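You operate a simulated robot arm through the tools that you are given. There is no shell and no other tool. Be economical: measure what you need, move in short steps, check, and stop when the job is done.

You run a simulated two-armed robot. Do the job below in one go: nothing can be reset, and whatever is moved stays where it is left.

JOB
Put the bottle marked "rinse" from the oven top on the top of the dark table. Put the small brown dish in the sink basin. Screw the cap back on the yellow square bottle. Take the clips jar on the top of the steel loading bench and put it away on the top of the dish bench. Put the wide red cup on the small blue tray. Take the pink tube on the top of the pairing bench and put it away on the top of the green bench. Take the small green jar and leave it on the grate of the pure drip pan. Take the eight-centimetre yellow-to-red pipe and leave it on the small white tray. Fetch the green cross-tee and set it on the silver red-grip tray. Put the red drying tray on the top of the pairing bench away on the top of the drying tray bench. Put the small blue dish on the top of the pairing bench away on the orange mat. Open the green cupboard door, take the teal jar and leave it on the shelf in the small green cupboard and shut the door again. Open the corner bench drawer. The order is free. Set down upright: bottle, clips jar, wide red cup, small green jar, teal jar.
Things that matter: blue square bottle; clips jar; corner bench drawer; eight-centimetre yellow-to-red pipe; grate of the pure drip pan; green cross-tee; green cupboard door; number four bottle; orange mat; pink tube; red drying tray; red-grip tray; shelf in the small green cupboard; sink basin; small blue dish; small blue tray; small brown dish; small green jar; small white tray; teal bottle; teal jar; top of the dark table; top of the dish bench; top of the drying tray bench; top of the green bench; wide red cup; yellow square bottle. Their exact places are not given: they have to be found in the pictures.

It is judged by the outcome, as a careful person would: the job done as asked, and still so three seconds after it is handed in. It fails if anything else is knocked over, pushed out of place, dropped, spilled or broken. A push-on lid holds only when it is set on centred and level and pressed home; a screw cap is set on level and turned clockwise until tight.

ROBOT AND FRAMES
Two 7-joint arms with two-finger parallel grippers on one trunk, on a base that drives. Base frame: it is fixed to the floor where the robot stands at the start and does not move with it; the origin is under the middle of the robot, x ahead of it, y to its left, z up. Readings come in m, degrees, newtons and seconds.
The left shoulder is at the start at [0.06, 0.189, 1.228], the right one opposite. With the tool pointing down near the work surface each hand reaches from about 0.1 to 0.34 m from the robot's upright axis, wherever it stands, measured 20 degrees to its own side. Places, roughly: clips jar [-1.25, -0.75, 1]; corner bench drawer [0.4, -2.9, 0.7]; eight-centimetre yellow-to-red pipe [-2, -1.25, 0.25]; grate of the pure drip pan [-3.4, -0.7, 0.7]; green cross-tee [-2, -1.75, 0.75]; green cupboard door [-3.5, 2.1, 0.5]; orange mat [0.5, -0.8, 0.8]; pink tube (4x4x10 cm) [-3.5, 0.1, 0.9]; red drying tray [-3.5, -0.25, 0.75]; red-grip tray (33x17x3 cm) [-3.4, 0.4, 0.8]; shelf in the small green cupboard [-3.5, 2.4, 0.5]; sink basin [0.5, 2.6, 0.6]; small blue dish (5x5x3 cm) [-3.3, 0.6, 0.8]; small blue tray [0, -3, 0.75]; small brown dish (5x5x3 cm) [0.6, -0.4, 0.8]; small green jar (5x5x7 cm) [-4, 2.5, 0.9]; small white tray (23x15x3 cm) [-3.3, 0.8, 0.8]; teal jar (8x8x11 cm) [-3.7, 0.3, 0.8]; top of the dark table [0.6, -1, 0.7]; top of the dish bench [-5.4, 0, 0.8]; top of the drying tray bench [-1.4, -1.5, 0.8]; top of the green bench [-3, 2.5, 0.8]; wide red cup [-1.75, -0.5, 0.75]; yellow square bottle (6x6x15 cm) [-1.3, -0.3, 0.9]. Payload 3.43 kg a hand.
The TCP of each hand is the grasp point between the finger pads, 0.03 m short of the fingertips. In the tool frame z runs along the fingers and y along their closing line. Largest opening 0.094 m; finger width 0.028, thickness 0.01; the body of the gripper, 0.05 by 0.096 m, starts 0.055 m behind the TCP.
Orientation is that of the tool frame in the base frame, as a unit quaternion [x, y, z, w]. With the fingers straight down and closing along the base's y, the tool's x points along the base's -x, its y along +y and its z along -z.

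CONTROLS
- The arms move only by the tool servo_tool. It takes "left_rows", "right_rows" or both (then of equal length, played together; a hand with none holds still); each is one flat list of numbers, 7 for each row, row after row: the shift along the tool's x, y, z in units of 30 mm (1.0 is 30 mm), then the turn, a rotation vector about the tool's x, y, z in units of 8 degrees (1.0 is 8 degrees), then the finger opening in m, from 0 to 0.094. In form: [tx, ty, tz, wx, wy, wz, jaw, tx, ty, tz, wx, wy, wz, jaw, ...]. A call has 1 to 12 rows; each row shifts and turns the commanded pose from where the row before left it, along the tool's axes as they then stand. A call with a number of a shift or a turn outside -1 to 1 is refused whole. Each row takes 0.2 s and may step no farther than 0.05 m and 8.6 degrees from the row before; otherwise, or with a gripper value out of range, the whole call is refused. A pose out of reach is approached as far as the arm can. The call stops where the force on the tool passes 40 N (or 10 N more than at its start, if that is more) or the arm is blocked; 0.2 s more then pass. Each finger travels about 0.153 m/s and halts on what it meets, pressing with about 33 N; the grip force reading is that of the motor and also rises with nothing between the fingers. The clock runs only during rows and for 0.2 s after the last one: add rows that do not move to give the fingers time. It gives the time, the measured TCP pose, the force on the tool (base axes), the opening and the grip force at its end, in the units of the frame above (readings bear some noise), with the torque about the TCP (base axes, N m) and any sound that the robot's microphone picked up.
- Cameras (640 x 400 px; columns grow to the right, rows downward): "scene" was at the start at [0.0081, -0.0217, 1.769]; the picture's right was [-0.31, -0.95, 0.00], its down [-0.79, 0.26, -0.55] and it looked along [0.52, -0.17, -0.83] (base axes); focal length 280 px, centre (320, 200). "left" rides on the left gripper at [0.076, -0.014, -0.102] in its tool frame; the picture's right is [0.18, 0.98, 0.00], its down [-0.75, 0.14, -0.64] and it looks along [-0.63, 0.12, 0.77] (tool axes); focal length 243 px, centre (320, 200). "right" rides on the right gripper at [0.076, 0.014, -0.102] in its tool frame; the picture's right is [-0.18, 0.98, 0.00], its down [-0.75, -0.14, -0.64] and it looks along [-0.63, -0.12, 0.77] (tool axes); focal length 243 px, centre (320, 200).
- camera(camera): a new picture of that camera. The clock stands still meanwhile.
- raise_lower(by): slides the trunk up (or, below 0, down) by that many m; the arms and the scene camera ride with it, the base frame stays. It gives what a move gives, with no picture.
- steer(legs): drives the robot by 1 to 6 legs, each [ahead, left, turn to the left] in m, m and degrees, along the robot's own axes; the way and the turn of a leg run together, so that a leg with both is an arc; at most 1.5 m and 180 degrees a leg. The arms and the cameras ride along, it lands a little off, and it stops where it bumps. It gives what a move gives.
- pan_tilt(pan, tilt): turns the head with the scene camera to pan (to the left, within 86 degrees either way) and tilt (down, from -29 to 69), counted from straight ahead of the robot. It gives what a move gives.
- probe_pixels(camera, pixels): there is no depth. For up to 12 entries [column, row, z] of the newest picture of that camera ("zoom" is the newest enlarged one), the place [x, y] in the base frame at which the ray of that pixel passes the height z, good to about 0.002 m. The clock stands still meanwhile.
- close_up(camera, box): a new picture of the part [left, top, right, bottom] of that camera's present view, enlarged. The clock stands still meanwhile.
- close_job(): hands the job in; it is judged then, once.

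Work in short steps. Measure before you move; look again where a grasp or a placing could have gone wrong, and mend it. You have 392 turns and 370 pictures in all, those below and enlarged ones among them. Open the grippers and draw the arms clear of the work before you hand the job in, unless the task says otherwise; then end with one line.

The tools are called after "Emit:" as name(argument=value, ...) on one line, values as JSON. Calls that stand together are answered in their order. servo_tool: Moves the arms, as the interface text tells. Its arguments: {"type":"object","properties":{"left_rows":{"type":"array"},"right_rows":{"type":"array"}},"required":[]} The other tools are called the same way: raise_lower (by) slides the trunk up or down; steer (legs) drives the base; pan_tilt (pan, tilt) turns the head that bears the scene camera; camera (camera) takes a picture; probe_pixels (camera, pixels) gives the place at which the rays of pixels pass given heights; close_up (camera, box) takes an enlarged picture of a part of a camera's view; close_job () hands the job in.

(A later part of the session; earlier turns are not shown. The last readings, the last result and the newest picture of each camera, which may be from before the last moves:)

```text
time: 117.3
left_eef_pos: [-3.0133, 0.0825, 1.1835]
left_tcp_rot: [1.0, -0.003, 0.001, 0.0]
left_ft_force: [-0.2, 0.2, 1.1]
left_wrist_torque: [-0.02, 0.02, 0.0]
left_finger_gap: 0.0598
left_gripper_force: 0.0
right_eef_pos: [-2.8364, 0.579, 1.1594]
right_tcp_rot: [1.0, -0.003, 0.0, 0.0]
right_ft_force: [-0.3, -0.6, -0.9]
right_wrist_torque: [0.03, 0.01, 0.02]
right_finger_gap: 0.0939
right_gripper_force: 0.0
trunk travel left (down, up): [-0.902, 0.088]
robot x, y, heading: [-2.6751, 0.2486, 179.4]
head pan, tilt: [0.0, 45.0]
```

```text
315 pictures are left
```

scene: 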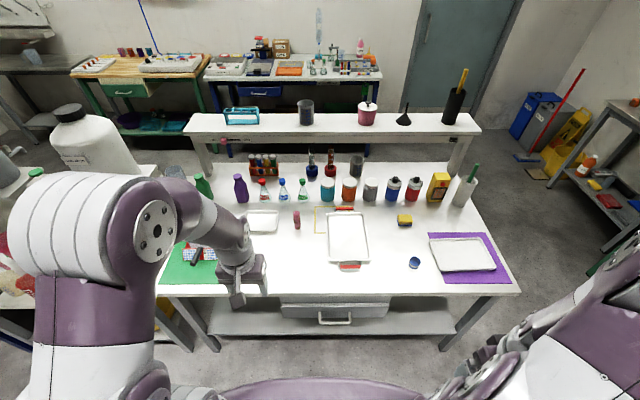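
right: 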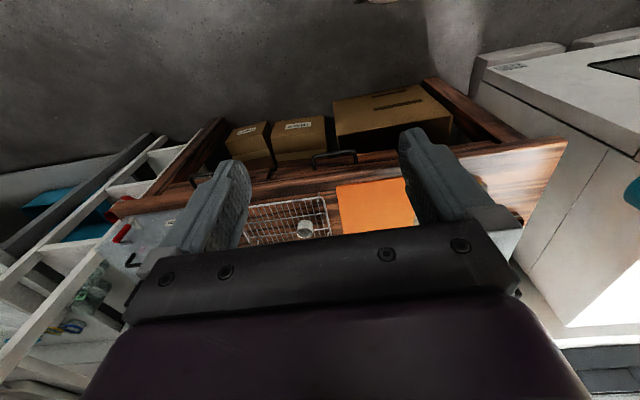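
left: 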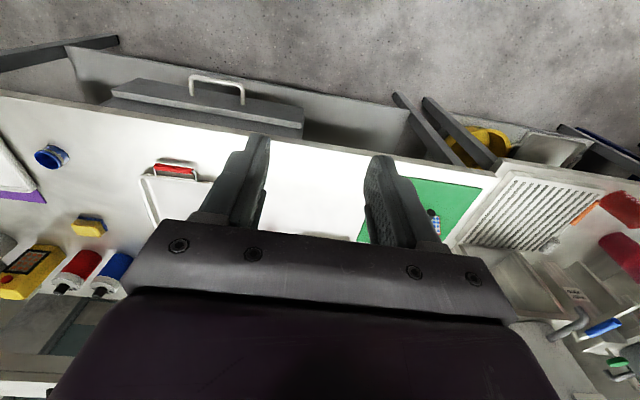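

Emit:
probe_pixels(camera="scene", pixels=[[349, 267, 0.75], [349, 267, 0.8], [415, 262, 0.75], [415, 262, 0.8], [520, 293, 0.77], [160, 297, 0.77], [297, 229, 0.77], [327, 202, 0.77], [327, 180, 0.87], [298, 213, 0.87], [345, 214, 0.78], [200, 262, 0.77]])

Emit:
probe_pixels(camera="left", pixels=[[175, 170, 0.75], [175, 170, 0.8], [52, 157, 0.75], [52, 157, 0.8], [300, 145, 0.77]])

Emit:
close_up(camera="scene", box=[160, 140, 480, 320])

```text
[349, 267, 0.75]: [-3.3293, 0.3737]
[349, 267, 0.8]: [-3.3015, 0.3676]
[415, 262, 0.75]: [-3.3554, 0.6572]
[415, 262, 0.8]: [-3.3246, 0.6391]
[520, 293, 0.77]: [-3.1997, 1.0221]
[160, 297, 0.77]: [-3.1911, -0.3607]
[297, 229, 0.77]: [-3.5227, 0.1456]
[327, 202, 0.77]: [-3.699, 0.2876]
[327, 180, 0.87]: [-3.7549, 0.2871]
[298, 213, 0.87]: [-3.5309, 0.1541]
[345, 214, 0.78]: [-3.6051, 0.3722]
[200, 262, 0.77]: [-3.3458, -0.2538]
```

```text
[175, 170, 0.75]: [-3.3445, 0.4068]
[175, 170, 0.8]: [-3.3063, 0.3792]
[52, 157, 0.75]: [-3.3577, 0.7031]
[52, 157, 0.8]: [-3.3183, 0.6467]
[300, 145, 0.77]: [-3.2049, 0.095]
```

```text
2.00 times, centred on (320, 230) of scene
```

zoom: 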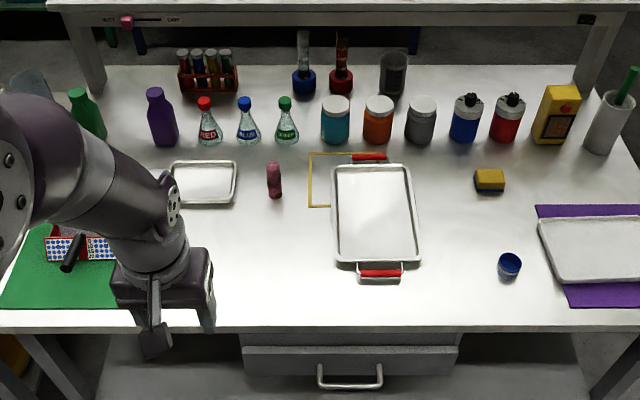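

Bench front edge is x≈−3.20, surface ≈0.775. I look steeply down to judge the body clearance.

Emit:
pan_tilt(pan=0, tilt=69)

Emit:
camera(camera="scene")

```text
time: 118.2
left_eef_pos: [-3.0135, 0.0842, 1.1839]
left_tcp_rot: [1.0, -0.003, 0.0, 0.001]
left_ft_force: [0.1, 0.5, -1.0]
left_wrist_torque: [0.01, -0.01, -0.04]
left_finger_gap: 0.0598
left_gripper_force: 0.1
right_eef_pos: [-2.8364, 0.5787, 1.1589]
right_tcp_rot: [1.0, -0.002, 0.0, 0.0]
right_ft_force: [-0.7, -0.3, 0.4]
right_wrist_torque: [-0.03, 0.0, -0.03]
right_finger_gap: 0.094
right_gripper_force: 0.0
trunk travel left (down, up): [-0.902, 0.088]
robot x, y, heading: [-2.6744, 0.2444, 179.7]
head pan, tilt: [0.0, 68.8]
```

```text
313 pictures are left
```

scene: 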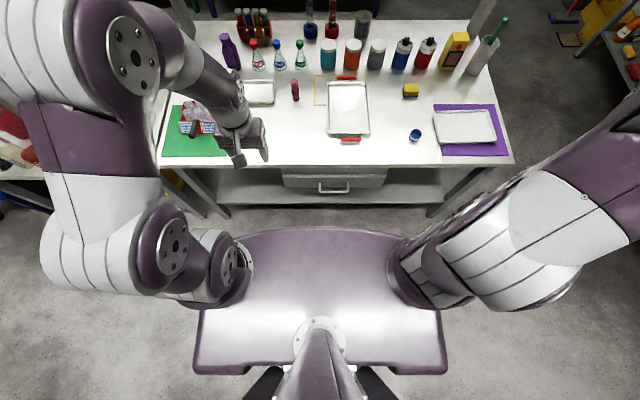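

Emit:
probe_pixels(camera="scene", pixels=[[320, 228, 1.3], [320, 228, 1.2], [320, 228, 1.1], [320, 325, 1.25], [195, 370, 1.2], [443, 370, 1.2], [320, 205, 0.0]])

Emit:
raise_lower(by=-0.25)

Emit:
steer(legs=[[0.2, 0, 0]])

Emit:
camera(camera="scene")

```text
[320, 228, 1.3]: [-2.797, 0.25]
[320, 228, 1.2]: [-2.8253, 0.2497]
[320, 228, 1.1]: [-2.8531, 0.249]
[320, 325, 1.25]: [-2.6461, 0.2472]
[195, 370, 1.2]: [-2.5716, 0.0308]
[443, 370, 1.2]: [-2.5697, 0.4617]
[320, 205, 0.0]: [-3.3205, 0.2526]
```

```text
time: 120.7
left_eef_pos: [-3.0138, 0.0833, 0.9342]
left_tcp_rot: [1.0, -0.004, 0.0, -0.001]
left_ft_force: [-0.9, -0.6, 0.0]
left_wrist_torque: [0.04, -0.01, -0.04]
left_finger_gap: 0.0601
left_gripper_force: 0.0
right_eef_pos: [-2.8379, 0.5776, 0.9098]
right_tcp_rot: [1.0, -0.002, 0.0, 0.001]
right_ft_force: [-0.8, 0.5, 0.5]
right_wrist_torque: [-0.02, -0.01, -0.01]
right_finger_gap: 0.0942
right_gripper_force: 0.1
trunk travel left (down, up): [-0.652, 0.338]
robot x, y, heading: [-2.6741, 0.2464, 179.8]
head pan, tilt: [0.0, 68.8]
```

```text
time: 122.3
left_eef_pos: [-3.2147, 0.0844, 0.9322]
left_tcp_rot: [1.0, -0.003, 0.001, -0.001]
left_ft_force: [-1.0, 0.5, 0.2]
left_wrist_torque: [0.01, -0.02, -0.01]
left_finger_gap: 0.0601
left_gripper_force: 0.1
right_eef_pos: [-3.0393, 0.5789, 0.9096]
right_tcp_rot: [1.0, -0.002, 0.001, 0.0]
right_ft_force: [0.1, 0.8, 0.7]
right_wrist_torque: [0.0, -0.02, -0.01]
right_finger_gap: 0.0939
right_gripper_force: 0.1
trunk travel left (down, up): [-0.652, 0.338]
robot x, y, heading: [-2.8779, 0.2497, 179.8]
head pan, tilt: [0.0, 68.8]
```

```text
312 pictures are left
```

scene: 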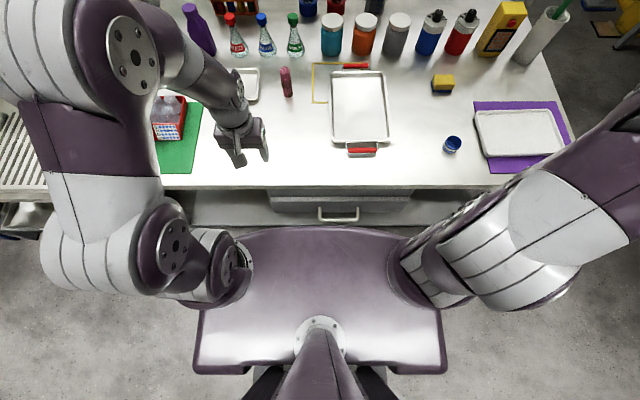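

Torso front is only 0.15 m ahead of the axis. I edge forward another 8 cm.

Emit:
steer(legs=[[0.08, 0, 0]])

Emit:
pan_tilt(pan=0, tilt=50)

Emit:
camera(camera="scene")

```text
time: 123.4
left_eef_pos: [-3.2965, 0.0844, 0.9319]
left_tcp_rot: [1.0, -0.002, 0.001, -0.001]
left_ft_force: [-0.6, -1.3, -0.2]
left_wrist_torque: [0.0, -0.03, -0.02]
left_finger_gap: 0.06
left_gripper_force: 0.0
right_eef_pos: [-3.1216, 0.5797, 0.9088]
right_tcp_rot: [1.0, -0.001, 0.001, 0.0]
right_ft_force: [0.3, 0.1, -0.6]
right_wrist_torque: [0.04, -0.03, -0.04]
right_finger_gap: 0.094
right_gripper_force: 0.0
trunk travel left (down, up): [-0.652, 0.338]
robot x, y, heading: [-2.9581, 0.2499, 179.7]
head pan, tilt: [0.0, 68.8]
```

```text
time: 124.2
left_eef_pos: [-3.2956, 0.0844, 0.9338]
left_tcp_rot: [1.0, -0.002, 0.0, 0.0]
left_ft_force: [-0.4, 0.7, 1.0]
left_wrist_torque: [-0.01, -0.01, -0.04]
left_finger_gap: 0.0599
left_gripper_force: 0.0
right_eef_pos: [-3.1194, 0.5787, 0.9097]
right_tcp_rot: [1.0, -0.002, 0.0, 0.0]
right_ft_force: [0.1, 0.1, 0.1]
right_wrist_torque: [-0.04, 0.01, 0.02]
right_finger_gap: 0.094
right_gripper_force: 0.0
trunk travel left (down, up): [-0.652, 0.338]
robot x, y, heading: [-2.9543, 0.2467, 179.6]
head pan, tilt: [0.0, 50.0]
```

```text
311 pictures are left
```

scene: 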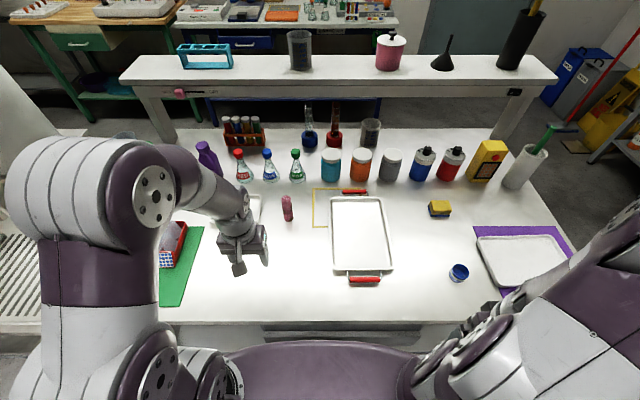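

No bump. I measure tube and jar from here.

Emit:
close_up(camera="scene", box=[260, 130, 400, 230])

Emit:
probe_pixels(camera="scene", pixels=[[288, 220, 0.775], [286, 198, 0.875], [330, 183, 0.775], [330, 153, 0.885], [319, 170, 0.82], [341, 170, 0.82], [360, 183, 0.775], [299, 182, 0.775], [458, 277, 0.78], [459, 270, 0.805]])

```text
4.00 times, centred on (330, 180) of scene
```

zoom: 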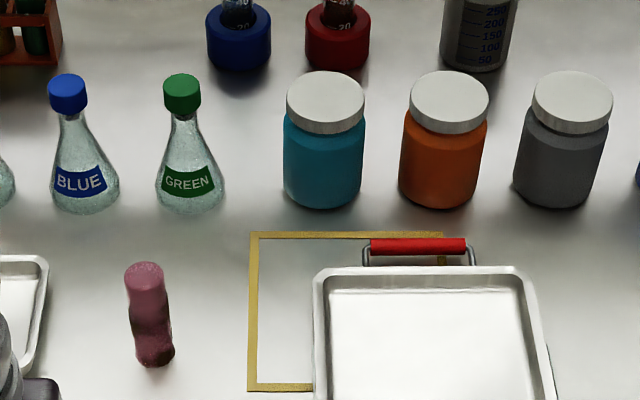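

```text
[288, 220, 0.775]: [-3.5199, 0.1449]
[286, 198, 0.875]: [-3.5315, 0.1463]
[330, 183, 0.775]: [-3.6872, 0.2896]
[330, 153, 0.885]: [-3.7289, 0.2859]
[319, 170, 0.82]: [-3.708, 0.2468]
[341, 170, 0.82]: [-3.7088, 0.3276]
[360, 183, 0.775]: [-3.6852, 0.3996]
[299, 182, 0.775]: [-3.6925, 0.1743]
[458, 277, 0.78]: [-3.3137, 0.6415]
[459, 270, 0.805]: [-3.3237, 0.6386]
```

Tube at (−3.53, 0.146), jar at (−3.728, 0.287). I tilt the left hand 32° forward and advance over the tube.

Emit:
servo_tool(left_rows=[0, 0, -0.3, 0, -1, 0, 0.094, 0, 0, 0, 0, -1, 0, 0.094, 0, 0, 0, 0, -1, 0, 0.094, 0, 0, 0, 0, -1, 0, 0.094, -0.831, -0.26, 0.519, 0, 0, 0, 0.094, -0.831, -0.26, 0.519, 0, 0, 0, 0.094, -0.831, -0.26, 0.519, 0, 0, 0, 0.094, -0.831, -0.26, 0.519, 0, 0, 0, 0.094, -0.831, -0.26, 0.519, 0, 0, 0, 0.094, -0.831, -0.26, 0.519, 0, 0, 0, 0.094, -0.831, -0.26, 0.519, 0, 0, 0, 0.094, 0, 0, 0, 0, 0, 0, 0.094])

Emit:
camera(camera="left")

Emit:
camera(camera="scene")

```text
time: 126.8
left_eef_pos: [-3.5025, 0.1363, 0.9427]
left_tcp_rot: [0.961, -0.002, -0.276, 0.0]
left_ft_force: [-0.2, -0.1, -0.1]
left_wrist_torque: [0.0, 0.01, -0.02]
left_finger_gap: 0.094
left_gripper_force: 0.0
left hand out of reach, approached as far as the arm can: row 3, 4
right_eef_pos: [-3.1189, 0.5796, 0.9101]
right_tcp_rot: [1.0, -0.001, 0.0, 0.0]
right_ft_force: [-0.1, 0.3, -0.1]
right_wrist_torque: [0.01, 0.0, -0.02]
right_finger_gap: 0.094
right_gripper_force: 0.1
trunk travel left (down, up): [-0.652, 0.338]
robot x, y, heading: [-2.9595, 0.2496, 179.7]
head pan, tilt: [0.0, 50.0]
```

```text
309 pictures are left
```

left: 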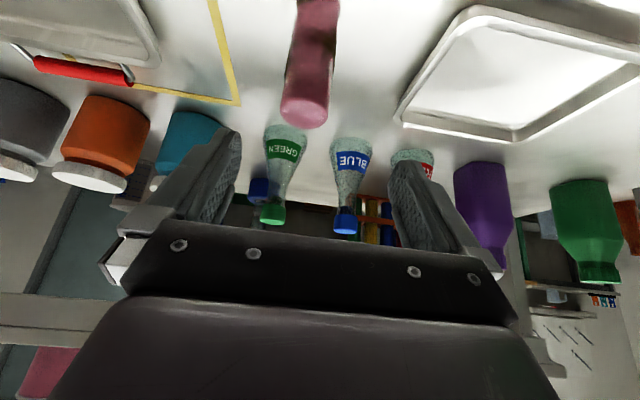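

```text
308 pictures are left
```

scene: 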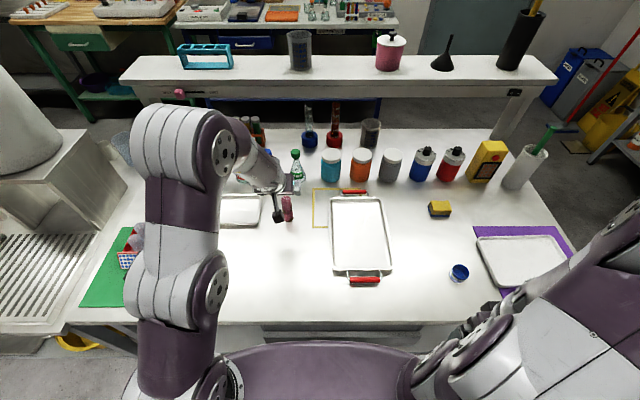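

Emit:
probe_pixels(camera="left", pixels=[[304, 112, 0.87], [304, 112, 0.88], [304, 112, 0.86], [320, 5, 0.775]])

Emit:
probe_pixels(camera="scene", pixels=[[286, 199, 0.87], [288, 221, 0.775]])

```text
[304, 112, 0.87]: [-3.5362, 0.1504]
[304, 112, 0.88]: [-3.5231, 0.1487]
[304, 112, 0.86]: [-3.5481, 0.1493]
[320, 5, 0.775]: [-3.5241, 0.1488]
```

```text
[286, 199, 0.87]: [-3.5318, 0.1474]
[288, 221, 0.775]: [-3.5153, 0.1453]
```

Tube centre (−3.532, 0.148), top 0.872. I move 3 cm ahead, then down to z≈0.84 and close.

Emit:
servo_tool(left_rows=[-0.848, -0.4, 0.53, 0, 0, 0, 0.09, 0.456, 0, 0.729, 0, 0, 0, 0.09, 0.456, 0, 0.729, 0, 0, 0, 0.09, 0.456, 0, 0.729, 0, 0, 0, 0.09, 0.456, 0, 0.729, 0, 0, 0, 0.09, 0, 0, 0, 0, 0, 0, 0.09])

Emit:
camera(camera="left")

```text
time: 128.1
left_eef_pos: [-3.536, 0.1494, 0.8514]
left_tcp_rot: [0.958, -0.001, -0.288, -0.001]
left_ft_force: [5.4, -1.4, 24.0]
left_wrist_torque: [0.06, -0.61, 0.0]
left_finger_gap: 0.09
left_gripper_force: 0.1
right_eef_pos: [-3.1179, 0.5793, 0.9106]
right_tcp_rot: [1.0, -0.001, -0.001, 0.0]
right_ft_force: [-0.3, 0.0, 0.6]
right_wrist_torque: [-0.03, 0.0, -0.02]
right_finger_gap: 0.0941
right_gripper_force: 0.1
trunk travel left (down, up): [-0.652, 0.338]
robot x, y, heading: [-2.9552, 0.2481, 179.5]
head pan, tilt: [0.0, 50.0]
stopped in row 6 (left hand): the force on the tool passed its limit (the readings are from after the stop); the commanded pose is now the measured one
```

```text
307 pictures are left
```

left: 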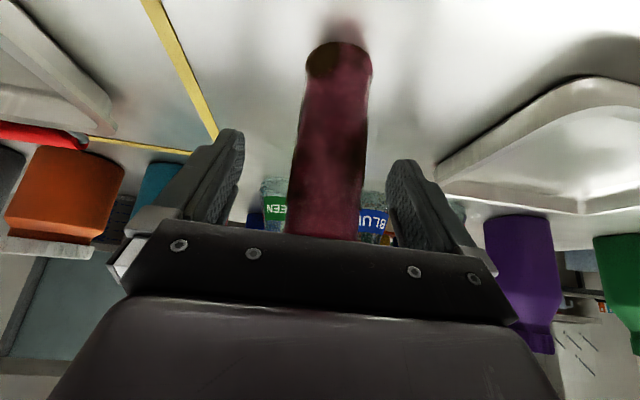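

The palm touched the tube's top; it still stands. I back off 8 mm upward and close.

Emit:
servo_tool(left_rows=[-0.14, 0, -0.23, 0, 0, 0, 0.09, 0, 0, 0, 0, 0, 0, 0.06, 0, 0, 0, 0, 0, 0, 0.02, 0, 0, 0, 0, 0, 0, 0.02, 0, 0, 0, 0, 0, 0, 0.02])

Emit:
camera(camera="left")

```text
time: 129.3
left_eef_pos: [-3.5362, 0.1492, 0.8546]
left_tcp_rot: [0.959, -0.001, -0.285, -0.001]
left_ft_force: [0.2, -0.7, 0.9]
left_wrist_torque: [0.02, 0.02, 0.01]
left_finger_gap: 0.0341
left_gripper_force: 33.4
right_eef_pos: [-3.1199, 0.5802, 0.9094]
right_tcp_rot: [1.0, -0.001, 0.0, 0.0]
right_ft_force: [0.1, -0.4, 0.9]
right_wrist_torque: [0.0, 0.04, -0.02]
right_finger_gap: 0.094
right_gripper_force: 0.1
trunk travel left (down, up): [-0.652, 0.338]
robot x, y, heading: [-2.9597, 0.2502, 179.6]
head pan, tilt: [0.0, 50.0]
```

```text
306 pictures are left
```

left: 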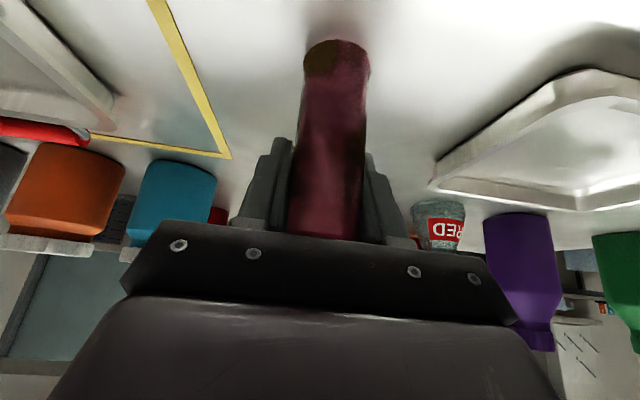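

Gripped (gap 0.034). I lift and pull back.

Emit:
servo_tool(left_rows=[-0.45, 0, -0.72, 0, 0, 0, 0.02, -0.5, 0, -0.8, 0, 0, 0, 0.02, -0.5, 0, -0.8, 0, 0, 0, 0.02, -0.5, 0, -0.8, 0, 0, 0, 0.02, 0.8, 0.3, -0.5, 0, 0, 0, 0.02, 0.8, 0.3, -0.5, 0, 0, 0, 0.02, 0.8, 0.3, -0.5, 0, 0, 0, 0.02, 0.8, 0.3, -0.5, 0, 0, 0, 0.02, 0.8, 0.3, -0.5, 0, 0, 0, 0.02, 0.8, 0.3, -0.5, 0, 0, 0, 0.02, 0.8, 0.3, -0.5, 0, 0, 0, 0.02])

Emit:
camera(camera="left")

Emit:
camera(camera="scene")

```text
time: 131.7
left_eef_pos: [-3.3365, 0.0867, 0.9612]
left_tcp_rot: [0.959, -0.001, -0.283, -0.001]
left_ft_force: [-0.9, -0.1, -0.1]
left_wrist_torque: [0.01, 0.0, -0.01]
left_finger_gap: 0.034
left_gripper_force: 33.3
right_eef_pos: [-3.1197, 0.5798, 0.9105]
right_tcp_rot: [1.0, -0.002, 0.001, 0.0]
right_ft_force: [-0.4, 0.3, -0.7]
right_wrist_torque: [-0.03, -0.03, 0.02]
right_finger_gap: 0.0942
right_gripper_force: 0.1
trunk travel left (down, up): [-0.652, 0.338]
robot x, y, heading: [-2.9578, 0.2522, 180.0]
head pan, tilt: [0.0, 50.0]
```

```text
305 pictures are left
```

left: 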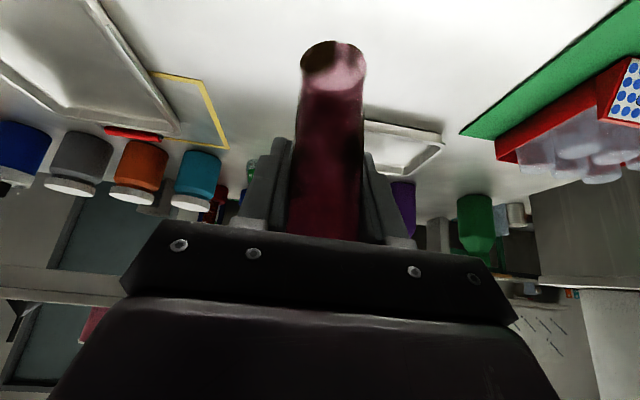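

```text
304 pictures are left
```

scene: 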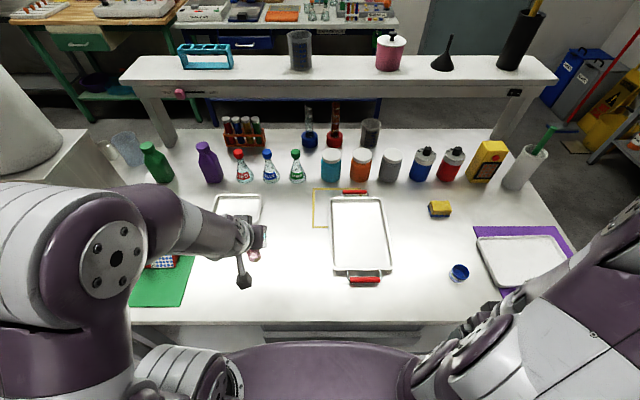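

Next the teal jar with the right hand. I edge the base 4 cm closer and 8 cm left, then tilt the right hand forward.

Emit:
steer(legs=[[0.04, 0.08, 0]])

Emit:
servo_tool(right_rows=[0, 0, -0.5, 0, -1, 0, 0.094, 0, 0, -0.3, 0, -1, 0, 0.094, 0, 0, 0, 0, -1, 0, 0.094, 0, 0, 0, 0, -1, 0, 0.094, -0.8, -0.2, 0.5, 0, -0.5, 0, 0.094, -0.8, -0.2, 0.5, 0, -0.5, 0, 0.094, -0.77, -0.2, 0.6, 0, -0.5, 0, 0.094, -0.7, -0.2, 0.7, 0, -0.5, 0, 0.094, -0.65, -0.2, 0.75, 0, -0.5, 0, 0.094, -0.6, -0.2, 0.8, 0, -0.5, 0, 0.094])

Emit:
camera(camera="scene")

Emit:
camera(camera="right")

```text
time: 132.8
left_eef_pos: [-3.378, 0.0076, 0.9617]
left_tcp_rot: [0.959, -0.001, -0.283, -0.001]
left_ft_force: [-0.2, -0.8, -0.3]
left_wrist_torque: [-0.01, 0.0, 0.01]
left_finger_gap: 0.0338
left_gripper_force: 32.9
right_eef_pos: [-3.1607, 0.4998, 0.9106]
right_tcp_rot: [1.0, -0.001, 0.001, 0.0]
right_ft_force: [-0.7, 0.1, 0.0]
right_wrist_torque: [0.03, -0.01, 0.01]
right_finger_gap: 0.094
right_gripper_force: 0.0
trunk travel left (down, up): [-0.652, 0.338]
robot x, y, heading: [-2.9975, 0.1731, 179.9]
head pan, tilt: [0.0, 50.0]
```

```text
time: 135.0
left_eef_pos: [-3.3774, 0.0071, 0.9614]
left_tcp_rot: [0.959, -0.001, -0.283, 0.0]
left_ft_force: [-0.3, 0.0, 0.0]
left_wrist_torque: [-0.02, 0.0, 0.02]
left_finger_gap: 0.0335
left_gripper_force: 32.5
right_eef_pos: [-3.3332, 0.5389, 0.9342]
right_tcp_rot: [0.883, -0.001, -0.47, 0.0]
right_ft_force: [-0.8, -0.7, -0.5]
right_wrist_torque: [-0.02, -0.01, -0.03]
right_finger_gap: 0.0938
right_gripper_force: 0.0
trunk travel left (down, up): [-0.652, 0.338]
robot x, y, heading: [-2.9989, 0.1684, 180.1]
head pan, tilt: [0.0, 50.0]
```

```text
303 pictures are left
```

scene: 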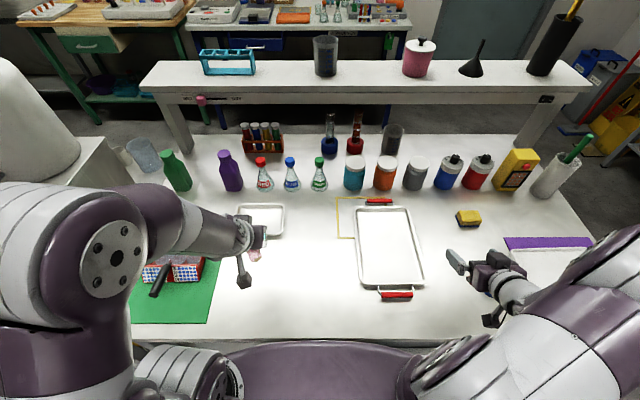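

```text
302 pictures are left
```

right: 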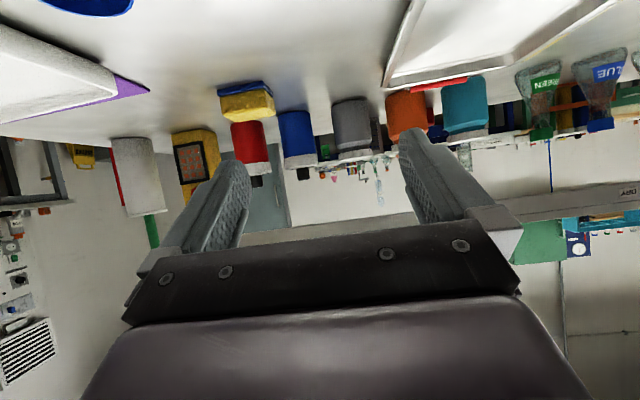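

I correct the lateral direction and move toward the jar's front at (−3.60, 0.287, 0.90).

Emit:
servo_tool(right_rows=[-0.4, 0.84, 0.8, 0, 0, 0, 0.094, -0.4, 0.84, 0.8, 0, 0, 0, 0.094, -0.4, 0.84, 0.8, 0, 0, 0, 0.094, -0.4, 0.84, 0.8, 0, 0, 0, 0.094, -0.4, 0.84, 0.8, 0, 0, 0, 0.094, -0.4, 0.84, 0.8, 0, 0, 0, 0.094, -0.4, 0.84, 0.8, 0, 0, 0, 0.094, -0.4, 0.84, 0.8, 0, 0, 0, 0.094, -0.4, 0.84, 0.8, 0, 0, 0, 0.094, -0.4, 0.84, 0.8, 0, 0, 0, 0.094, 0, 0, 0, 0, 0, 0, 0.094])

Emit:
camera(camera="right")

Emit:
camera(camera="scene")

```text
time: 137.4
left_eef_pos: [-3.3766, 0.0079, 0.962]
left_tcp_rot: [0.959, -0.002, -0.284, -0.002]
left_ft_force: [-0.1, 0.1, 0.4]
left_wrist_torque: [0.03, 0.02, 0.0]
left_finger_gap: 0.0335
left_gripper_force: 32.4
right_eef_pos: [-3.5803, 0.4174, 0.8996]
right_tcp_rot: [0.883, 0.007, -0.47, 0.003]
right_ft_force: [0.7, -0.4, 0.4]
right_wrist_torque: [-0.01, -0.01, 0.0]
right_finger_gap: 0.0939
right_gripper_force: 0.0
right hand out of reach, approached as far as the arm can: row 6, 7, 8, 9, 10
trunk travel left (down, up): [-0.652, 0.338]
robot x, y, heading: [-2.9927, 0.1723, 179.9]
head pan, tilt: [0.0, 50.0]
```

```text
301 pictures are left
```

right: 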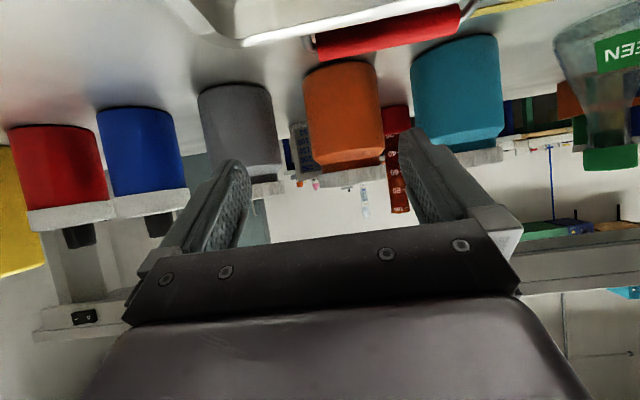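

```text
300 pictures are left
```

scene: 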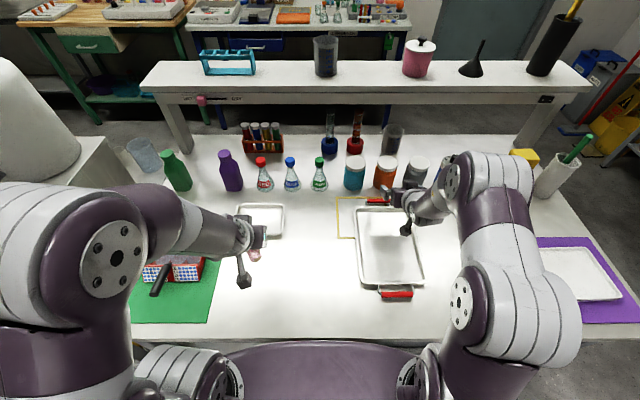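

The right arm cannot cross inward far enough. I pull the hand back and up, then turn the robot 15° left so the jar lies to the right hand's own side.

Emit:
servo_tool(right_rows=[0.2, 0, -0.9, 0, 0, 0, 0.094, 0.2, 0, -0.9, 0, 0, 0, 0.094, 0.5, 0, -0.8, 0, 0, 0, 0.094, 0.5, 0, -0.8, 0, 0, 0, 0.094, 0.5, 0, -0.8, 0, 0, 0, 0.094])

Emit:
steer(legs=[[0, 0, 15]])

Emit:
camera(camera="scene")

Emit:
camera(camera="right")

```text
time: 138.6
left_eef_pos: [-3.3771, 0.0072, 0.9621]
left_tcp_rot: [0.959, -0.002, -0.284, -0.001]
left_ft_force: [1.1, 0.6, -0.8]
left_wrist_torque: [0.0, 0.03, -0.02]
left_finger_gap: 0.0332
left_gripper_force: 33.1
right_eef_pos: [-3.4438, 0.4151, 0.924]
right_tcp_rot: [0.883, -0.001, -0.47, 0.0]
right_ft_force: [-0.5, 0.0, 0.5]
right_wrist_torque: [0.03, -0.02, 0.01]
right_finger_gap: 0.0939
right_gripper_force: 0.1
trunk travel left (down, up): [-0.652, 0.338]
robot x, y, heading: [-2.996, 0.1738, 179.8]
head pan, tilt: [0.0, 50.0]
```

```text
time: 139.9
left_eef_pos: [-3.3219, -0.0856, 0.9608]
left_tcp_rot: [0.951, 0.124, -0.282, 0.036]
left_ft_force: [0.1, 1.6, -0.8]
left_wrist_torque: [0.03, -0.01, 0.01]
left_finger_gap: 0.0328
left_gripper_force: 33.4
right_eef_pos: [-3.4933, 0.2919, 0.9239]
right_tcp_rot: [0.876, 0.115, -0.465, 0.061]
right_ft_force: [-0.9, -0.1, 0.1]
right_wrist_torque: [0.0, 0.02, -0.01]
right_finger_gap: 0.0939
right_gripper_force: 0.1
trunk travel left (down, up): [-0.652, 0.338]
robot x, y, heading: [-2.9961, 0.1689, -164.9]
head pan, tilt: [0.0, 50.0]
```

```text
299 pictures are left
```

scene: 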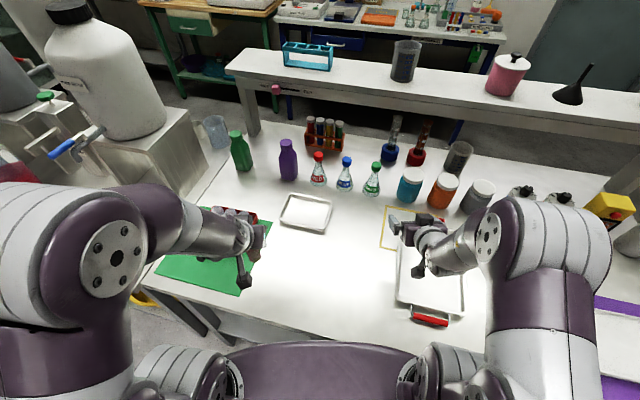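

```text
298 pictures are left
```

right: 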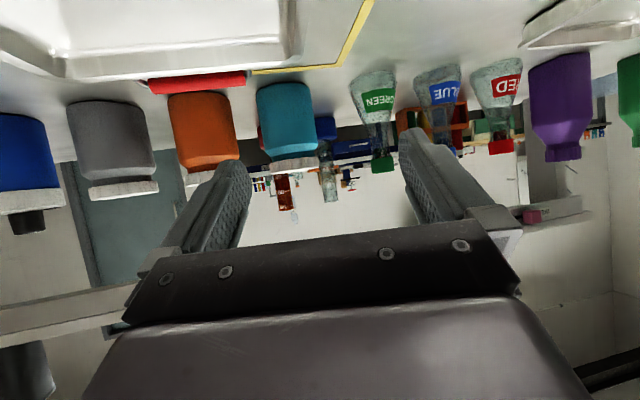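

Jar is now reachable. I yaw the hand 8° right and approach to 10 cm short of the jar at z≈0.86.

Emit:
servo_tool(right_rows=[0, 0, 0, 0.829, 0, 0.559, 0.094, -0.138, -0.16, 0.99, 0, 0, 0, 0.094, -0.138, -0.16, 0.99, 0, 0, 0, 0.094, -0.138, -0.16, 0.99, 0, 0, 0, 0.094, -0.138, -0.16, 0.99, 0, 0, 0, 0.094, -0.138, -0.16, 0.99, 0, 0, 0, 0.094, 0, 0, 0, 0, 0, 0, 0.094])

Emit:
camera(camera="right")

Emit:
camera(camera="scene")

```text
time: 141.5
left_eef_pos: [-3.3203, -0.0862, 0.9617]
left_tcp_rot: [0.951, 0.125, -0.282, 0.036]
left_ft_force: [0.3, 0.4, 0.0]
left_wrist_torque: [0.0, 0.01, 0.02]
left_finger_gap: 0.0332
left_gripper_force: 32.7
right_eef_pos: [-3.6346, 0.3371, 0.8605]
right_tcp_rot: [0.881, 0.056, -0.468, 0.029]
right_ft_force: [0.0, 0.0, -0.1]
right_wrist_torque: [-0.02, -0.02, -0.01]
right_finger_gap: 0.0942
right_gripper_force: 0.0
right hand out of reach, approached as far as the arm can: row 1
trunk travel left (down, up): [-0.652, 0.338]
robot x, y, heading: [-2.9952, 0.1709, -165.0]
head pan, tilt: [0.0, 50.0]
```

```text
297 pictures are left
```

right: 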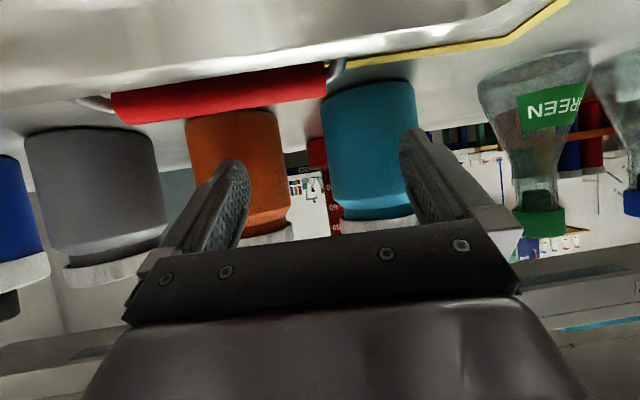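

```text
296 pictures are left
```

scene: 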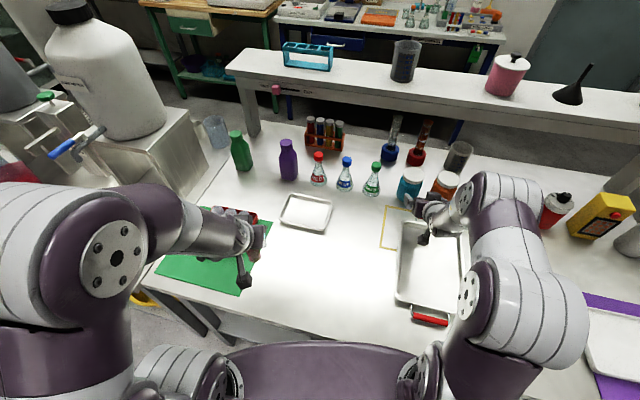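

The jar is 38 mm to the left of the hand's axis. I shift left, then advance to straddle it, keeping z 0.86.

Emit:
servo_tool(right_rows=[0.17, 0.64, -0.25, 0, 0, 0, 0.094, 0, 0.64, 0, 0, 0, 0, 0.094, 0, 0, 0, 0, 0, 0, 0.094])

Emit:
camera(camera="right")

Emit:
close_up(camera="scene", box=[340, 120, 520, 250])

```text
time: 142.3
left_eef_pos: [-3.3223, -0.0859, 0.961]
left_tcp_rot: [0.951, 0.125, -0.281, 0.037]
left_ft_force: [-0.2, 0.2, -0.2]
left_wrist_torque: [0.04, 0.01, -0.01]
left_finger_gap: 0.0329
left_gripper_force: 33.3
right_eef_pos: [-3.6203, 0.3212, 0.8603]
right_tcp_rot: [0.882, 0.054, -0.468, 0.028]
right_ft_force: [0.0, 0.9, -0.1]
right_wrist_torque: [0.0, -0.04, 0.02]
right_finger_gap: 0.0941
right_gripper_force: 0.0
right hand out of reach, approached as far as the arm can: row 1, 2
trunk travel left (down, up): [-0.652, 0.338]
robot x, y, heading: [-2.9955, 0.1681, -165.2]
head pan, tilt: [0.0, 50.0]
```

```text
295 pictures are left
```

right: 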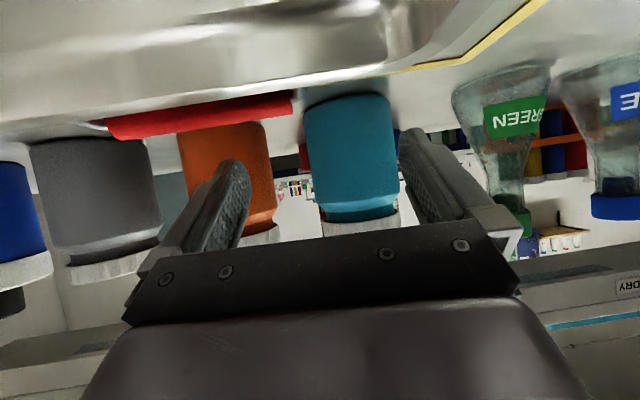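

```text
3.08 times, centred on (430, 185) of scene
```

zoom: 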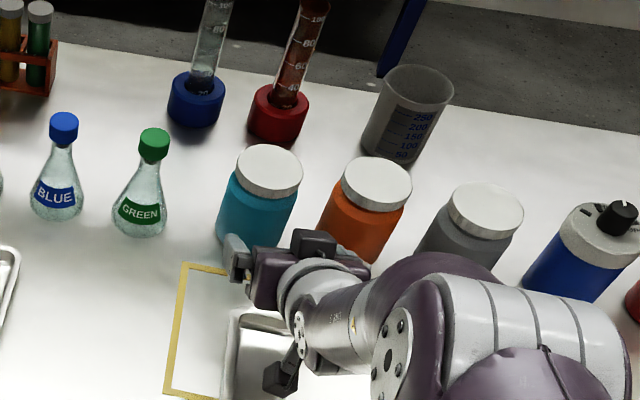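

The arm is at its inward limit, so I shift the base left 2.2 cm instead.

Emit:
steer(legs=[[0, 0.022, 0]])

Emit:
camera(camera="right")

```text
time: 143.1
left_eef_pos: [-3.3164, -0.1066, 0.9623]
left_tcp_rot: [0.951, 0.125, -0.282, 0.038]
left_ft_force: [0.0, -0.3, 0.1]
left_wrist_torque: [0.03, -0.01, 0.0]
left_finger_gap: 0.0329
left_gripper_force: 32.7
right_eef_pos: [-3.6139, 0.2997, 0.8581]
right_tcp_rot: [0.882, 0.053, -0.468, 0.029]
right_ft_force: [-0.9, 0.8, -0.5]
right_wrist_torque: [0.03, 0.0, 0.0]
right_finger_gap: 0.094
right_gripper_force: 0.0
trunk travel left (down, up): [-0.652, 0.338]
robot x, y, heading: [-2.9902, 0.1446, -165.0]
head pan, tilt: [0.0, 50.0]
```

```text
293 pictures are left
```

right: 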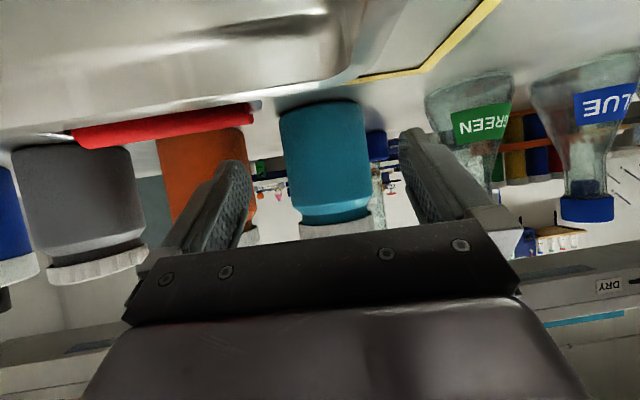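

Aligned (jar centre col 327 vs expected 331). I advance 10.5 cm to straddle.

Emit:
servo_tool(right_rows=[-0.489, -0.03, 0.725, 0, 0, 0, 0.094, -0.489, -0.03, 0.725, 0, 0, 0, 0.094, -0.489, -0.03, 0.725, 0, 0, 0, 0.094, -0.489, -0.03, 0.725, 0, 0, 0, 0.094, 0, 0, 0, 0, 0, 0, 0.094])

Emit:
camera(camera="right")

Emit:
close_up(camera="scene", box=[340, 120, 520, 250])

```text
time: 144.3
left_eef_pos: [-3.3155, -0.1072, 0.9612]
left_tcp_rot: [0.951, 0.125, -0.282, 0.036]
left_ft_force: [0.4, -0.6, 0.0]
left_wrist_torque: [-0.02, 0.04, -0.01]
left_finger_gap: 0.0329
left_gripper_force: 32.4
right_eef_pos: [-3.7195, 0.2908, 0.8595]
right_tcp_rot: [0.881, 0.053, -0.469, 0.028]
right_ft_force: [0.6, 0.5, -0.1]
right_wrist_torque: [0.01, 0.01, -0.01]
right_finger_gap: 0.094
right_gripper_force: 0.1
trunk travel left (down, up): [-0.652, 0.338]
robot x, y, heading: [-2.9922, 0.1496, -165.3]
head pan, tilt: [0.0, 50.0]
```

```text
292 pictures are left
```

right: 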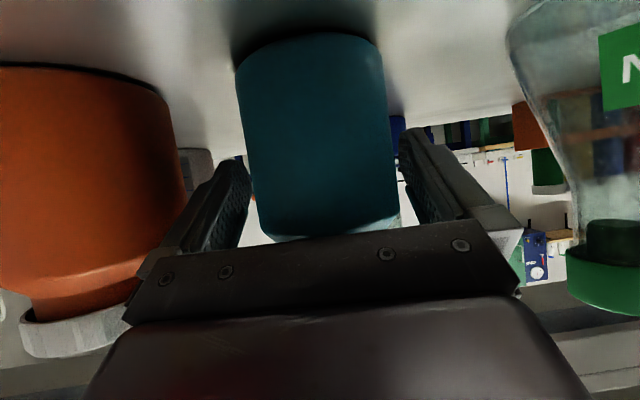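

```text
3.08 times, centred on (430, 185) of scene
```

zoom: 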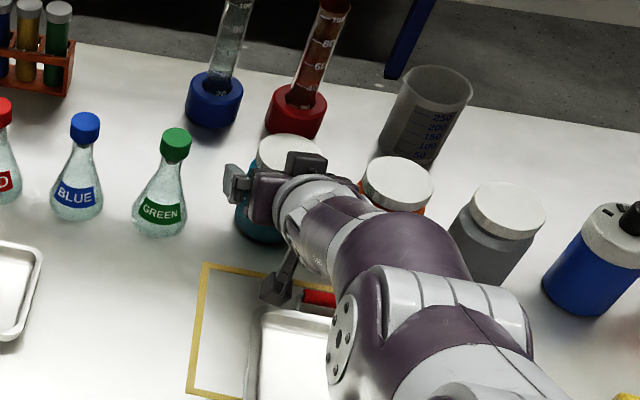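

Straddled without contact. I lower 8 mm and close.

Emit:
servo_tool(right_rows=[0.22, 0, 0.149, 0, 0, 0, 0.094, 0, 0, 0, 0, 0, 0, 0.06, 0, 0, 0, 0, 0, 0, 0.06, 0, 0, 0, 0, 0, 0, 0.06])

Emit:
camera(camera="right")

```text
time: 145.3
left_eef_pos: [-3.3154, -0.1075, 0.9608]
left_tcp_rot: [0.951, 0.124, -0.282, 0.036]
left_ft_force: [0.3, -0.1, -0.1]
left_wrist_torque: [0.02, 0.02, 0.01]
left_finger_gap: 0.033
left_gripper_force: 32.9
right_eef_pos: [-3.7198, 0.2905, 0.8508]
right_tcp_rot: [0.881, 0.054, -0.468, 0.028]
right_ft_force: [-2.1, 0.9, 1.7]
right_wrist_torque: [0.08, 0.06, 0.03]
right_finger_gap: 0.0745
right_gripper_force: 33.1
trunk travel left (down, up): [-0.652, 0.338]
robot x, y, heading: [-2.9917, 0.1528, -164.8]
head pan, tilt: [0.0, 50.0]
```

```text
290 pictures are left
```

right: 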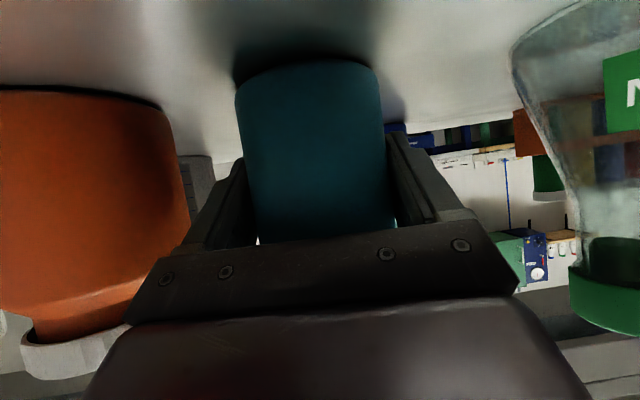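

Gripped at 0.0745. I lift 10 cm, raise the trunk, and back the base away.

Emit:
servo_tool(right_rows=[-0.41, 0, -0.28, 0, 0, 0, 0.06, -0.6, 0, -0.4, 0, 0, 0, 0.06, -0.6, 0, -0.4, 0, 0, 0, 0.06, -0.6, 0, -0.4, 0, 0, 0, 0.06, -0.6, 0, -0.4, 0, 0, 0, 0.06])

Emit:
camera(camera="scene")

```text
time: 146.5
left_eef_pos: [-3.3163, -0.1068, 0.962]
left_tcp_rot: [0.951, 0.125, -0.281, 0.036]
left_ft_force: [-1.5, 0.2, 0.2]
left_wrist_torque: [-0.04, 0.0, -0.02]
left_finger_gap: 0.0329
left_gripper_force: 33.3
right_eef_pos: [-3.72, 0.2903, 0.9538]
right_tcp_rot: [0.881, 0.053, -0.469, 0.028]
right_ft_force: [0.2, -0.5, -0.8]
right_wrist_torque: [-0.02, 0.05, -0.02]
right_finger_gap: 0.0743
right_gripper_force: 32.9
trunk travel left (down, up): [-0.652, 0.338]
robot x, y, heading: [-2.9913, 0.1502, -165.3]
head pan, tilt: [0.0, 50.0]
```

```text
289 pictures are left
```

scene: 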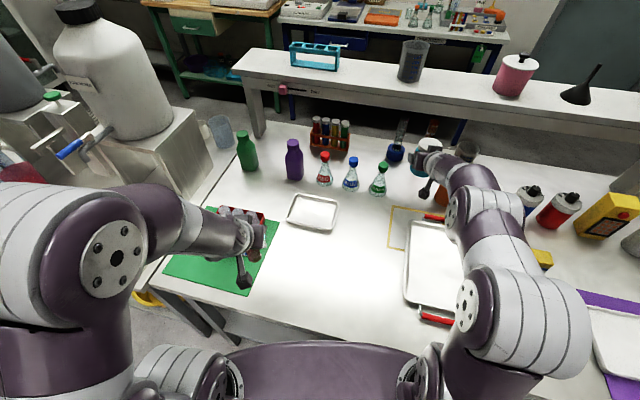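

Emit:
steer(legs=[[-0.15, 0, 0], [-0.4, 0, 0]])

Emit:
raise_lower(by=0.15)

Emit:
pan_tilt(pan=0, tilt=40)

Emit:
camera(camera="scene")

```text
time: 150.0
left_eef_pos: [-2.7779, 0.0372, 0.9627]
left_tcp_rot: [0.951, 0.122, -0.281, 0.036]
left_ft_force: [0.4, 0.8, 0.7]
left_wrist_torque: [0.06, -0.01, 0.02]
left_finger_gap: 0.033
left_gripper_force: 33.2
right_eef_pos: [-3.1784, 0.4367, 0.9523]
right_tcp_rot: [0.881, 0.051, -0.469, 0.027]
right_ft_force: [0.4, 0.2, -0.8]
right_wrist_torque: [0.0, -0.01, 0.0]
right_finger_gap: 0.0745
right_gripper_force: 33.2
trunk travel left (down, up): [-0.652, 0.338]
robot x, y, heading: [-2.4534, 0.2911, -165.6]
head pan, tilt: [0.0, 50.0]
```

```text
time: 151.7
left_eef_pos: [-2.7774, 0.0381, 1.1119]
left_tcp_rot: [0.951, 0.123, -0.282, 0.036]
left_ft_force: [-0.5, 0.4, -0.6]
left_wrist_torque: [-0.02, 0.0, -0.01]
left_finger_gap: 0.0331
left_gripper_force: 33.1
right_eef_pos: [-3.1784, 0.4377, 1.1017]
right_tcp_rot: [0.882, 0.051, -0.468, 0.027]
right_ft_force: [-0.8, 0.0, -0.2]
right_wrist_torque: [0.01, 0.0, -0.01]
right_finger_gap: 0.0744
right_gripper_force: 32.6
trunk travel left (down, up): [-0.802, 0.188]
robot x, y, heading: [-2.454, 0.2895, -165.6]
head pan, tilt: [0.0, 50.0]
```

```text
time: 152.4
left_eef_pos: [-2.7777, 0.037, 1.1114]
left_tcp_rot: [0.951, 0.122, -0.281, 0.036]
left_ft_force: [0.0, 0.2, -0.5]
left_wrist_torque: [-0.01, 0.03, 0.03]
left_finger_gap: 0.0327
left_gripper_force: 33.1
right_eef_pos: [-3.1774, 0.4364, 1.1015]
right_tcp_rot: [0.882, 0.05, -0.468, 0.026]
right_ft_force: [0.2, -0.6, -1.6]
right_wrist_torque: [0.0, -0.02, 0.01]
right_finger_gap: 0.0742
right_gripper_force: 32.6
trunk travel left (down, up): [-0.802, 0.188]
robot x, y, heading: [-2.4482, 0.2937, -165.5]
head pan, tilt: [0.0, 40.0]
```

```text
288 pictures are left
```

scene: 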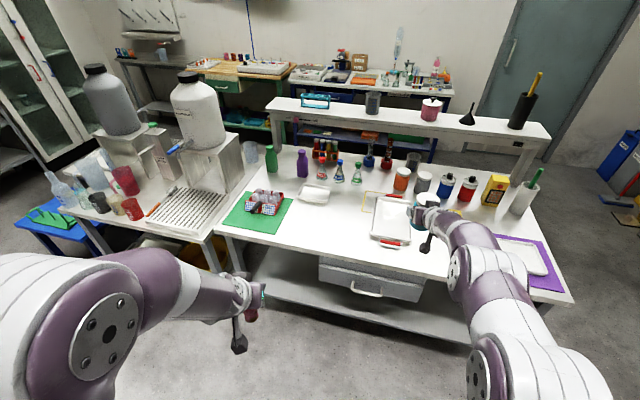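

I tuck the right hand back, then turn to face +y (the green bench) and approach it.

Emit:
servo_tool(right_rows=[0.52, 0, -0.77, 0, 0, 0, 0.06, 0.52, 0, -0.77, 0, 0, 0, 0.06, 0.52, 0, -0.77, 0, 0, 0, 0.06, 0.52, 0, -0.77, 0, 0, 0, 0.06, 0.52, 0, -0.77, 0, 0, 0, 0.06, 0.52, 0, -0.77, 0, 0, 0, 0.06, 0.52, 0, -0.77, 0, 0, 0, 0.06, 0.52, 0, -0.77, 0, 0, 0, 0.06, 0.52, 0, -0.77, 0, 0, 0, 0.06])

Emit:
steer(legs=[[0, 0, -104.5], [1.15, 0.35, 0]])

Emit:
pan_tilt(pan=15, tilt=40)

Emit:
camera(camera="scene")

```text
time: 154.4
left_eef_pos: [-2.7767, 0.0367, 1.1128]
left_tcp_rot: [0.951, 0.123, -0.282, 0.036]
left_ft_force: [0.1, 0.1, 0.3]
left_wrist_torque: [-0.03, 0.01, -0.03]
left_finger_gap: 0.0331
left_gripper_force: 33.4
right_eef_pos: [-2.9531, 0.4651, 1.0799]
right_tcp_rot: [0.882, 0.051, -0.469, 0.028]
right_ft_force: [0.6, -0.6, -0.2]
right_wrist_torque: [0.01, -0.02, -0.02]
right_finger_gap: 0.0743
right_gripper_force: 32.3
right hand out of reach, approached as far as the arm can: row 5, 6
trunk travel left (down, up): [-0.802, 0.188]
robot x, y, heading: [-2.451, 0.2953, -165.3]
head pan, tilt: [0.0, 40.0]
```

```text
time: 165.0
left_eef_pos: [-2.9409, 1.8331, 1.111]
left_tcp_rot: [-0.675, 0.681, 0.199, 0.202]
left_ft_force: [0.4, -0.6, -0.4]
left_wrist_torque: [0.0, -0.03, -0.01]
left_finger_gap: 0.0329
left_gripper_force: 32.9
right_eef_pos: [-2.4816, 1.8901, 1.0802]
right_tcp_rot: [-0.577, 0.669, 0.307, 0.355]
right_ft_force: [0.4, -0.3, -0.3]
right_wrist_torque: [-0.01, -0.01, 0.03]
right_finger_gap: 0.0742
right_gripper_force: 33.0
trunk travel left (down, up): [-0.802, 0.188]
robot x, y, heading: [-2.777, 1.4451, 89.6]
head pan, tilt: [0.0, 40.0]
```

```text
time: 165.8
left_eef_pos: [-2.9417, 1.8327, 1.1118]
left_tcp_rot: [-0.676, 0.681, 0.199, 0.202]
left_ft_force: [0.8, -0.3, -0.1]
left_wrist_torque: [0.0, -0.02, 0.01]
left_finger_gap: 0.0328
left_gripper_force: 32.9
right_eef_pos: [-2.4824, 1.8899, 1.0802]
right_tcp_rot: [-0.577, 0.669, 0.306, 0.355]
right_ft_force: [0.0, 0.5, -1.5]
right_wrist_torque: [0.0, 0.02, 0.01]
right_finger_gap: 0.0743
right_gripper_force: 33.4
trunk travel left (down, up): [-0.802, 0.188]
robot x, y, heading: [-2.7794, 1.4495, 89.7]
head pan, tilt: [15.0, 40.0]
```

```text
287 pictures are left
```

scene: 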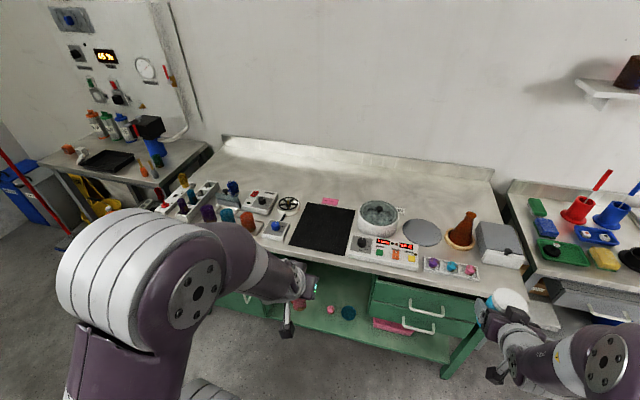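

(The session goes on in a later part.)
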